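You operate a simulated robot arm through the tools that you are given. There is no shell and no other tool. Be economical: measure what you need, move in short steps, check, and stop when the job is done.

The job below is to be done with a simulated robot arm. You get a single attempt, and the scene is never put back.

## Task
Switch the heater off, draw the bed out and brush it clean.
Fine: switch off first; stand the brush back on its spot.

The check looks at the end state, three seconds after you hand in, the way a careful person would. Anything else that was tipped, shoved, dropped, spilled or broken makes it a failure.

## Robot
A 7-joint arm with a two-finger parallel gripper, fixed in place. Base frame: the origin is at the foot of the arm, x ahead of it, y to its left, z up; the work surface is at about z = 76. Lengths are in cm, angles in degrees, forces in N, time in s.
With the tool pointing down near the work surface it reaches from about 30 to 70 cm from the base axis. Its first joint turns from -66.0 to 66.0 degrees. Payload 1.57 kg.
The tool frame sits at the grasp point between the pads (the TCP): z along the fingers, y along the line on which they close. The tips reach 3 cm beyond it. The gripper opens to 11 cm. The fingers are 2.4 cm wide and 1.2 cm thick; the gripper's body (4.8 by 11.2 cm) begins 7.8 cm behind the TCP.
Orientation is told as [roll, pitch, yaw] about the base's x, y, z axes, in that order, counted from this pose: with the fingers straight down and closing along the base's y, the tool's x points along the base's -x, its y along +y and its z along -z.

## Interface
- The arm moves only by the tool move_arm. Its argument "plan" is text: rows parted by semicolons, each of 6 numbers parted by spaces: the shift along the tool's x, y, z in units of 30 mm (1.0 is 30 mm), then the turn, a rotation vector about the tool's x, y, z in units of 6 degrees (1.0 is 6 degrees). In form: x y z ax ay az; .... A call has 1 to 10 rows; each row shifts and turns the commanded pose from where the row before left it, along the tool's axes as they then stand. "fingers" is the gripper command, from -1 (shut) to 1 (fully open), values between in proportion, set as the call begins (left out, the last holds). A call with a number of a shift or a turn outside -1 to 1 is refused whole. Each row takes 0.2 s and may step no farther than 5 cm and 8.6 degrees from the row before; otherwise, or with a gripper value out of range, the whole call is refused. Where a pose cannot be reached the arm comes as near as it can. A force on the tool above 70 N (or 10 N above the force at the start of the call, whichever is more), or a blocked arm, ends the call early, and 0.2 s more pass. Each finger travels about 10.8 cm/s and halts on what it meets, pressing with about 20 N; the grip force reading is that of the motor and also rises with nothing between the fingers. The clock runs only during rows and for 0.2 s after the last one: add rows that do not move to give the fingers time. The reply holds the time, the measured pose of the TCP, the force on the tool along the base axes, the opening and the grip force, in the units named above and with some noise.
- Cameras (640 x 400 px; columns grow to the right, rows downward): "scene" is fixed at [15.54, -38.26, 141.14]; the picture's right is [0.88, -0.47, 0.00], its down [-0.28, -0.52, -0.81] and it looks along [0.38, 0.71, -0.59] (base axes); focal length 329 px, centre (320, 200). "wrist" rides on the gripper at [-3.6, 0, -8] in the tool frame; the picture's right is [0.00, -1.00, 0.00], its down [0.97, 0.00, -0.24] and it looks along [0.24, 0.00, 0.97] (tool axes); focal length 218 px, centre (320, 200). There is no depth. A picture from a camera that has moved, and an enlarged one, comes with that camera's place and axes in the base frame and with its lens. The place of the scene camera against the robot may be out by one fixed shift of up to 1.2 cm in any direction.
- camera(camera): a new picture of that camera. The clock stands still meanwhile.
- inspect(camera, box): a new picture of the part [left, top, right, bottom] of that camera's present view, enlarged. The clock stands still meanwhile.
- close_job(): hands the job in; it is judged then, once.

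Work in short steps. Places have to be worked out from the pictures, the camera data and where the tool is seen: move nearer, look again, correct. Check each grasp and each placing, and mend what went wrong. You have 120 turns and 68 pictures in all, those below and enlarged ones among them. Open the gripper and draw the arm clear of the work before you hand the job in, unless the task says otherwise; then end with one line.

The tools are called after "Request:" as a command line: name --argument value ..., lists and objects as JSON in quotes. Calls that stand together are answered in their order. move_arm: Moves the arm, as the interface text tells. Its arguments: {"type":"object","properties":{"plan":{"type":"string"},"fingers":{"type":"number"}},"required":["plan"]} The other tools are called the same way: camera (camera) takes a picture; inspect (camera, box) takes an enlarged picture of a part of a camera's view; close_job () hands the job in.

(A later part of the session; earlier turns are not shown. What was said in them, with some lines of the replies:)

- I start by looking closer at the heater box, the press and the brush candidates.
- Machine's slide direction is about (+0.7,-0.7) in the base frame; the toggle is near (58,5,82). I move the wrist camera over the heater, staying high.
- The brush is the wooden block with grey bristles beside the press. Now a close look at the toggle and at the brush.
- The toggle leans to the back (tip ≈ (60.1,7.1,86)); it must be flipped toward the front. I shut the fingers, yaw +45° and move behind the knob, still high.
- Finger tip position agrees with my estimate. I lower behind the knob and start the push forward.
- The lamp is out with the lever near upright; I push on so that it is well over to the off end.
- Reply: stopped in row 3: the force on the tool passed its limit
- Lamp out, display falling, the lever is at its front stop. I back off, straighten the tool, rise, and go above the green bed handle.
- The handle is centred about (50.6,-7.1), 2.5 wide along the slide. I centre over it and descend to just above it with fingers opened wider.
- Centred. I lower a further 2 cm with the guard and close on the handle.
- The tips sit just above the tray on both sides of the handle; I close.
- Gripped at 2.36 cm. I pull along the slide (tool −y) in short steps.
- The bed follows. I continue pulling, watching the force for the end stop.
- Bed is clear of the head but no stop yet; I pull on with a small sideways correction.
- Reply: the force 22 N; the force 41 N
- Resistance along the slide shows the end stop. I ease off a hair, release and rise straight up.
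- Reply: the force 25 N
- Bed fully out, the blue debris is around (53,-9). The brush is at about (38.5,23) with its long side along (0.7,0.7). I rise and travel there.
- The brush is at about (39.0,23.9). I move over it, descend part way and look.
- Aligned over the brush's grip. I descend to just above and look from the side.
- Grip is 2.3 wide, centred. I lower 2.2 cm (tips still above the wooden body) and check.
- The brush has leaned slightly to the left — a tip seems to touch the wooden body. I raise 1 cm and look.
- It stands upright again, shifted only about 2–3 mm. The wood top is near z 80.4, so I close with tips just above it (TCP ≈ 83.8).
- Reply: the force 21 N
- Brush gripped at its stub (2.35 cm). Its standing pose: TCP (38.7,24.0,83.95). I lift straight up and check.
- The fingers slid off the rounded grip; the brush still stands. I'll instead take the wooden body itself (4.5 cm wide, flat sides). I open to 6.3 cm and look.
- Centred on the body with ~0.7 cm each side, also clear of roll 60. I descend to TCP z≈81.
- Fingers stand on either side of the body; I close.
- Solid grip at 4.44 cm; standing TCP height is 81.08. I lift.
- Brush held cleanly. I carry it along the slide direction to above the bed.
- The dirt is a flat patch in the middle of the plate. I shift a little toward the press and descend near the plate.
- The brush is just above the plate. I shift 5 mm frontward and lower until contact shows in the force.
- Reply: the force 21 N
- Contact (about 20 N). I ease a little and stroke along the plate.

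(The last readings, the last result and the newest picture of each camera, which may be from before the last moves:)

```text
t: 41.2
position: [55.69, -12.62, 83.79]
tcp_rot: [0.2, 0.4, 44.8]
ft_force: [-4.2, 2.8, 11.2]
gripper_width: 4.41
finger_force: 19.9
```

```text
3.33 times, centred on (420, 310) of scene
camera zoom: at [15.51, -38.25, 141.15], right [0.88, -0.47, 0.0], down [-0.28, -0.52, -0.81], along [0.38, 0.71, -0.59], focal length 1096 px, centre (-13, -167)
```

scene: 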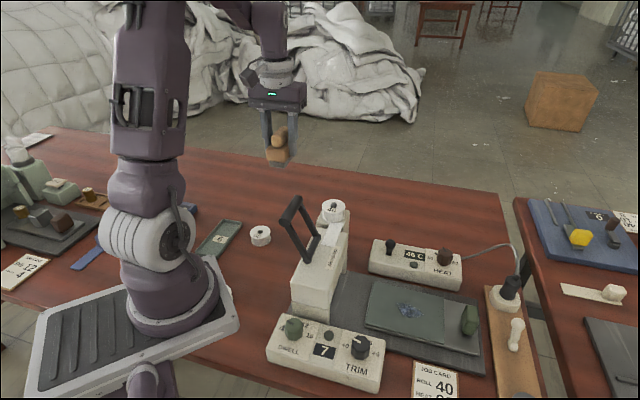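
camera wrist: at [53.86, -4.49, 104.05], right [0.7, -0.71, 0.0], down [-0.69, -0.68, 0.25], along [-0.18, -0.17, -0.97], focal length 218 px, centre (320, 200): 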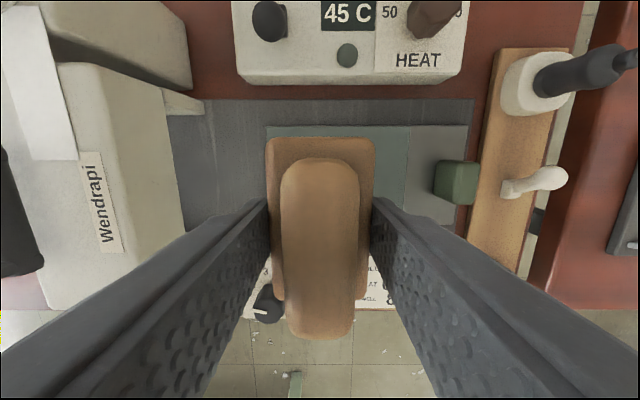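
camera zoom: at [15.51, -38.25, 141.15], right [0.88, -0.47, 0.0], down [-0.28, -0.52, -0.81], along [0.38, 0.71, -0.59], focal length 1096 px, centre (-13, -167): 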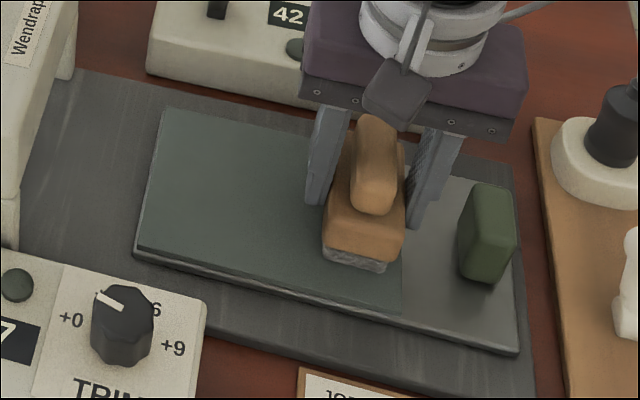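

The patch behind the brush is gone. I lift off and check under the brush and the bed position.

Request:
move_arm --plan "0 0 -0.5 0 0 0;0 0 -1 0 0 0;0 0.5 -1 0 0 0;0 1 -1 0 0 0;0 1 -1 0 0 0;0 1 -1 0 0 0;0 1 -1 0 0 0;0 0.5 -1 0 0 0;-1 0 -0.6 0 0 0"

Request:
inspect --camera "scene" --box '[340, 250, 500, 370]'

Request:
camera --camera "wrist"

```text
t: 43.2
position: [47.45, 0.19, 108.26]
tcp_rot: [0.3, 0.4, 44.8]
ft_force: [0.1, 1.1, -0.3]
gripper_width: 4.42
finger_force: 19.9
```

```text
3.33 times, centred on (420, 310) of scene
camera zoom: at [15.53, -38.26, 141.14], right [0.88, -0.47, 0.0], down [-0.28, -0.52, -0.81], along [0.38, 0.71, -0.59], focal length 1096 px, centre (-13, -167)
```

zoom: 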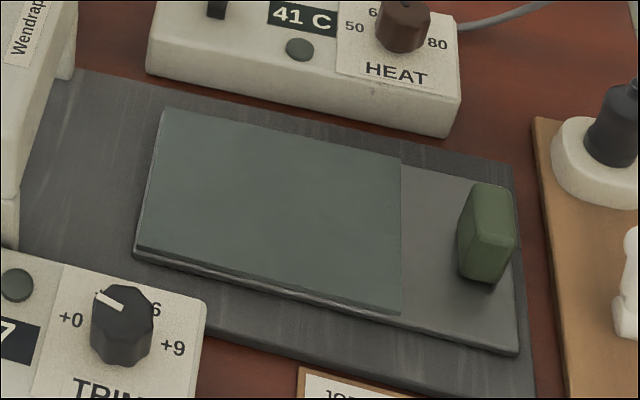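

```text
23 pictures are left
camera wrist: at [50.05, 2.73, 116.22], right [0.7, -0.71, 0.0], down [-0.69, -0.68, 0.25], along [-0.18, -0.17, -0.97], focal length 218 px, centre (320, 200)
```

wrist: 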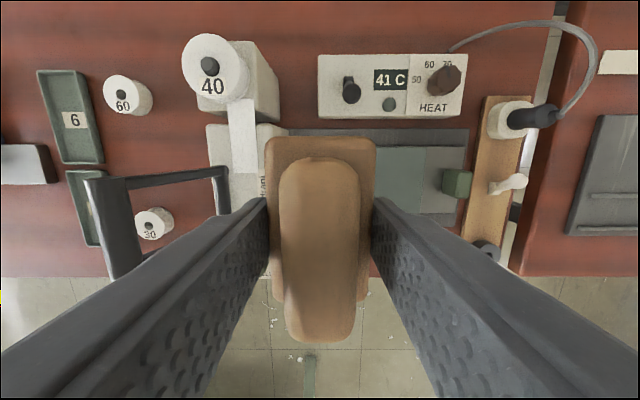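

The plate is clean, heater off, bed stays out. I take the brush back: first sideways, then along to its spot at about (38.95,23.9).

Request:
move_arm --plan "-0.9 0 0 0 0 0;-0.9 0 0 0 0 0;-0.9 0.3 0 0 0 0;-0.88 0.3 0 0 0 0;0 1 0 0 0 0;0 1 0 0 0 0;0 1 0 0 0 0;0 1 0 0 0 0;0 1 0 0 0 0;0 1 0 0 0 0"

Request:
move_arm --plan "0 0.98 0 0 0 0;0 0 1 0 0 0;0 0 1 0 0 0;0 0 1 0 0 0;0 0 1 0 0 0;0 0 1 0 0 0;0 0 0 0 0 0"

```text
t: 45.4
position: [41.01, 21.96, 108.06]
tcp_rot: [0.2, 0.3, 44.8]
ft_force: [-0.3, -0.3, -0.7]
gripper_width: 4.43
finger_force: 19.9
```

```text
t: 47.0
position: [39.1, 23.8, 93.13]
tcp_rot: [0.3, 0.3, 44.8]
ft_force: [0.0, -0.2, -2.0]
gripper_width: 4.46
finger_force: 20.3
```

Request:
move_arm --plan "0 0.05 1 0 0 0;0 0 1 0 0 0;0 0 1 0 0 0;0 0 0.6 0 0 0;0 0 0 0 0 0"

Request:
inspect --camera "scene" --box '[240, 200, 330, 270]'

```text
t: 48.2
position: [38.75, 23.89, 82.28]
tcp_rot: [0.3, 0.4, 44.9]
ft_force: [0.4, -0.2, -0.9]
gripper_width: 4.42
finger_force: 19.5
```

```text
5.71 times, centred on (285, 235) of scene
camera zoom: at [15.54, -38.26, 141.14], right [0.88, -0.47, 0.0], down [-0.28, -0.52, -0.81], along [0.38, 0.71, -0.59], focal length 1879 px, centre (520, 0)
```

zoom: 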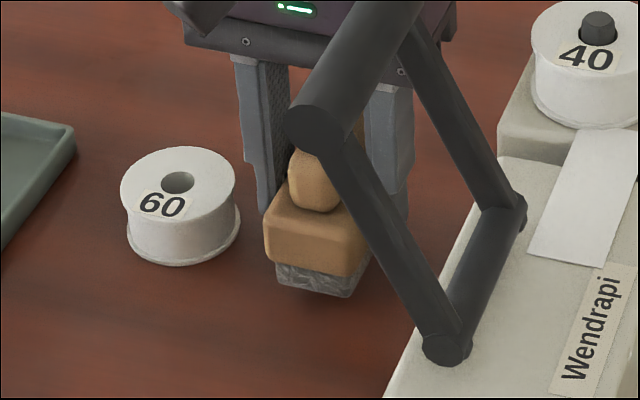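

About 1 cm above the table. I nudge 2.5 mm toward the original spot and lower to touch.

Request:
move_arm --plan "0 -0.08 0.2 0 0 0;0 0 0.12 0 0 0;0 0 0.06 0 0 0;0 0 0 0 0 0"

Request:
inspect --camera "scene" --box '[240, 200, 330, 270]'

```text
t: 49.2
position: [38.86, 23.83, 81.25]
tcp_rot: [0.1, 0.4, 44.8]
ft_force: [0.5, 0.8, -0.7]
gripper_width: 4.43
finger_force: 20.1
```

```text
5.71 times, centred on (285, 235) of scene
camera zoom: at [15.54, -38.26, 141.14], right [0.88, -0.47, 0.0], down [-0.28, -0.52, -0.81], along [0.38, 0.71, -0.59], focal length 1879 px, centre (520, 0)
```

zoom: 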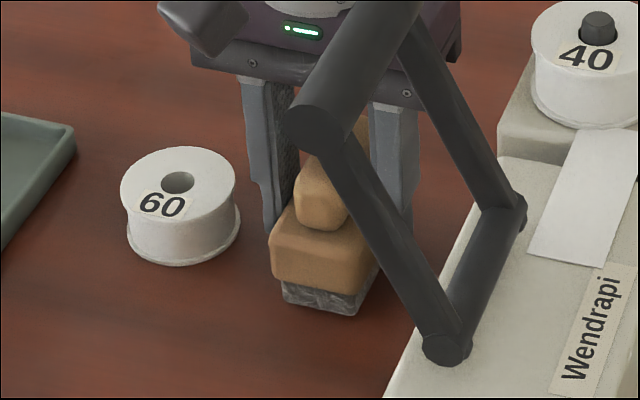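

Nearly down, position matches the original view. I lower the last 2 mm.

Request:
move_arm --plan "0 0 0.05 0 0 0;0 0 0.02 0 0 0;0 0 0 0 0 0"

```text
t: 50.0
position: [38.76, 23.8, 80.87]
tcp_rot: [0.2, 0.4, 44.8]
ft_force: [0.1, -0.8, -1.0]
gripper_width: 4.45
finger_force: 19.9
```

Request:
move_arm --plan "0 -0.02 0.03 0 0 0;0 0 0.03 0 0 0;0 0 0 0 0 0"

Request:
inspect --camera "scene" --box '[240, 200, 330, 270]'

```text
t: 50.8
position: [38.9, 23.82, 80.83]
tcp_rot: [0.2, 0.2, 44.9]
ft_force: [-6.4, 4.8, 21.0]
gripper_width: 4.43
finger_force: 20.4
```

```text
5.71 times, centred on (285, 235) of scene
camera zoom: at [15.5, -38.27, 141.14], right [0.88, -0.47, 0.0], down [-0.28, -0.52, -0.81], along [0.38, 0.71, -0.59], focal length 1879 px, centre (520, 0)
```

zoom: 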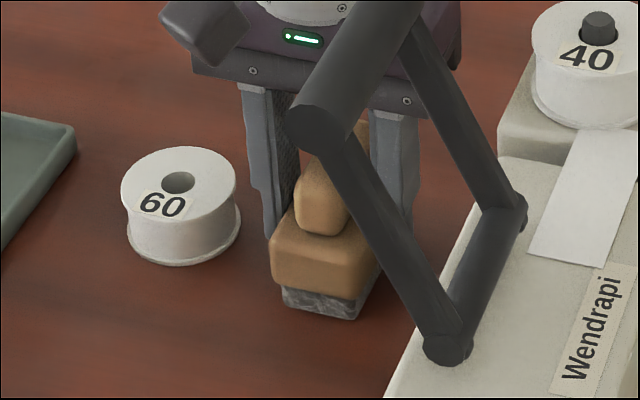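

Contact with the table. I ease the press slightly, then open to 6.2 cm (clear of roll 60) and rise straight up.

Request:
move_arm --plan "0 0 -0.03 0 0 0;0 0 0 0 0 0"

Request:
move_arm --plan "0 0 0 0 0 0;0 0 0 0 0 0;0 0 0 0 0 0;0 0 -0.5 0 0 0;0 0 -1 0 0 0;0 0 -1 0 0 0;0 0 -1 0 0 0;0 0 -1 0 0 0;0 0 -1 0 0 0" --fingers 0.13

Request:
camera --camera "wrist"

Request:
inspect --camera "scene" --box '[240, 200, 330, 270]'

```text
t: 51.4
position: [38.94, 23.77, 80.95]
tcp_rot: [0.2, 0.5, 44.8]
ft_force: [0.4, 0.5, -0.3]
gripper_width: 4.45
finger_force: 19.4
```

```text
t: 53.4
position: [38.99, 23.59, 97.39]
tcp_rot: [0.1, 0.5, 44.7]
ft_force: [0.0, -0.2, -0.4]
gripper_width: 6.22
finger_force: 0.1
```

```text
19 pictures are left
camera wrist: at [41.65, 26.23, 105.33], right [0.7, -0.71, 0.0], down [-0.69, -0.68, 0.25], along [-0.18, -0.17, -0.97], focal length 218 px, centre (320, 200)
```

wrist: 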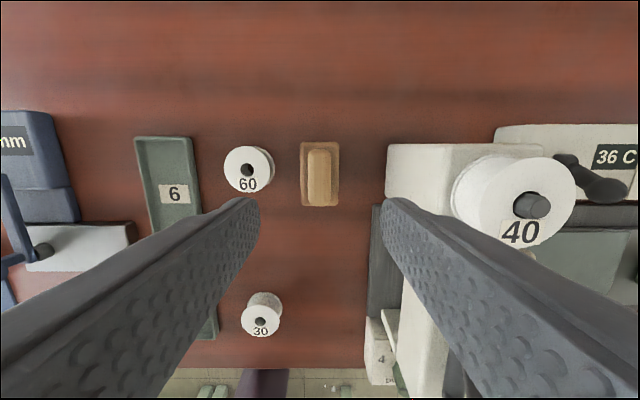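

```text
5.71 times, centred on (285, 235) of scene
camera zoom: at [15.54, -38.26, 141.14], right [0.88, -0.47, 0.0], down [-0.28, -0.52, -0.81], along [0.38, 0.71, -0.59], focal length 1879 px, centre (520, 0)
```

zoom: 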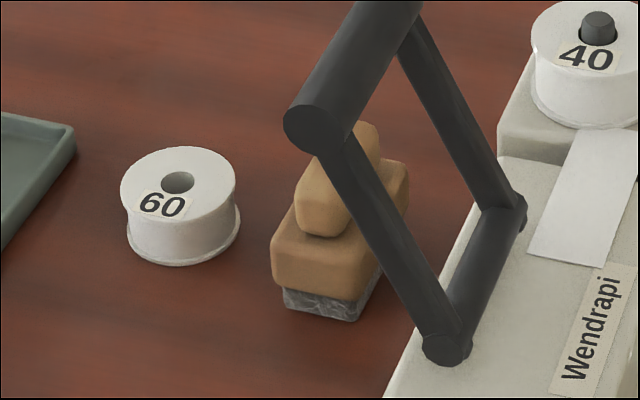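

The brush stands exactly as in the first view. I rise clear with the gripper open and take a last look.

Request:
move_arm --plan "0 0 -1 0 0 0;0 0 -1 0 0 0;0 0 -1 0 0 0;0 0 -1 0 0 0;0 0 0 0 0 0" --fingers 1

Request:
camera --camera "scene"

Request:
inspect --camera "scene" --box '[250, 190, 550, 398]'

```text
t: 54.6
position: [39.11, 23.83, 109.44]
tcp_rot: [0.1, 0.3, 44.8]
ft_force: [-0.3, -0.6, -0.8]
gripper_width: 11.02
finger_force: 0.1
```

```text
17 pictures are left
```

scene: 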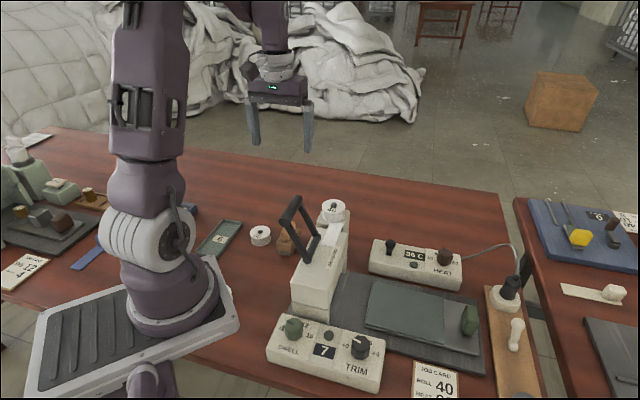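

```text
1.92 times, centred on (400, 294) of scene
camera zoom: at [15.54, -38.26, 141.14], right [0.88, -0.47, 0.0], down [-0.28, -0.52, -0.81], along [0.38, 0.71, -0.59], focal length 632 px, centre (166, 19)
```

zoom: 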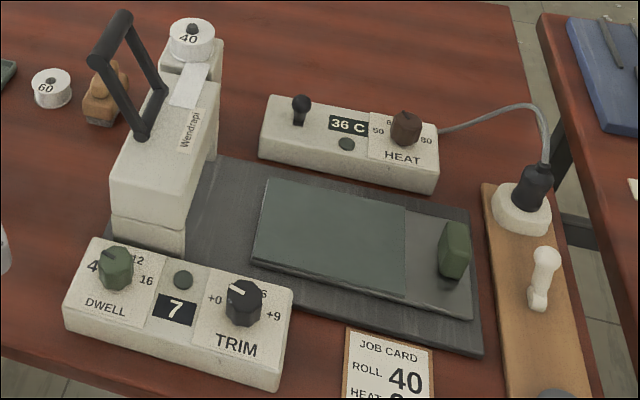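

The final picture shows the heater lamp out, the bed drawn out and clean, the brush standing on its spot and nothing else moved. I hand in.

Request:
close_job

```text
The job is handed in.
```

The heater was switched off first, then the bed was drawn out to its stop and brushed clean, and the brush is standing back on its spot.
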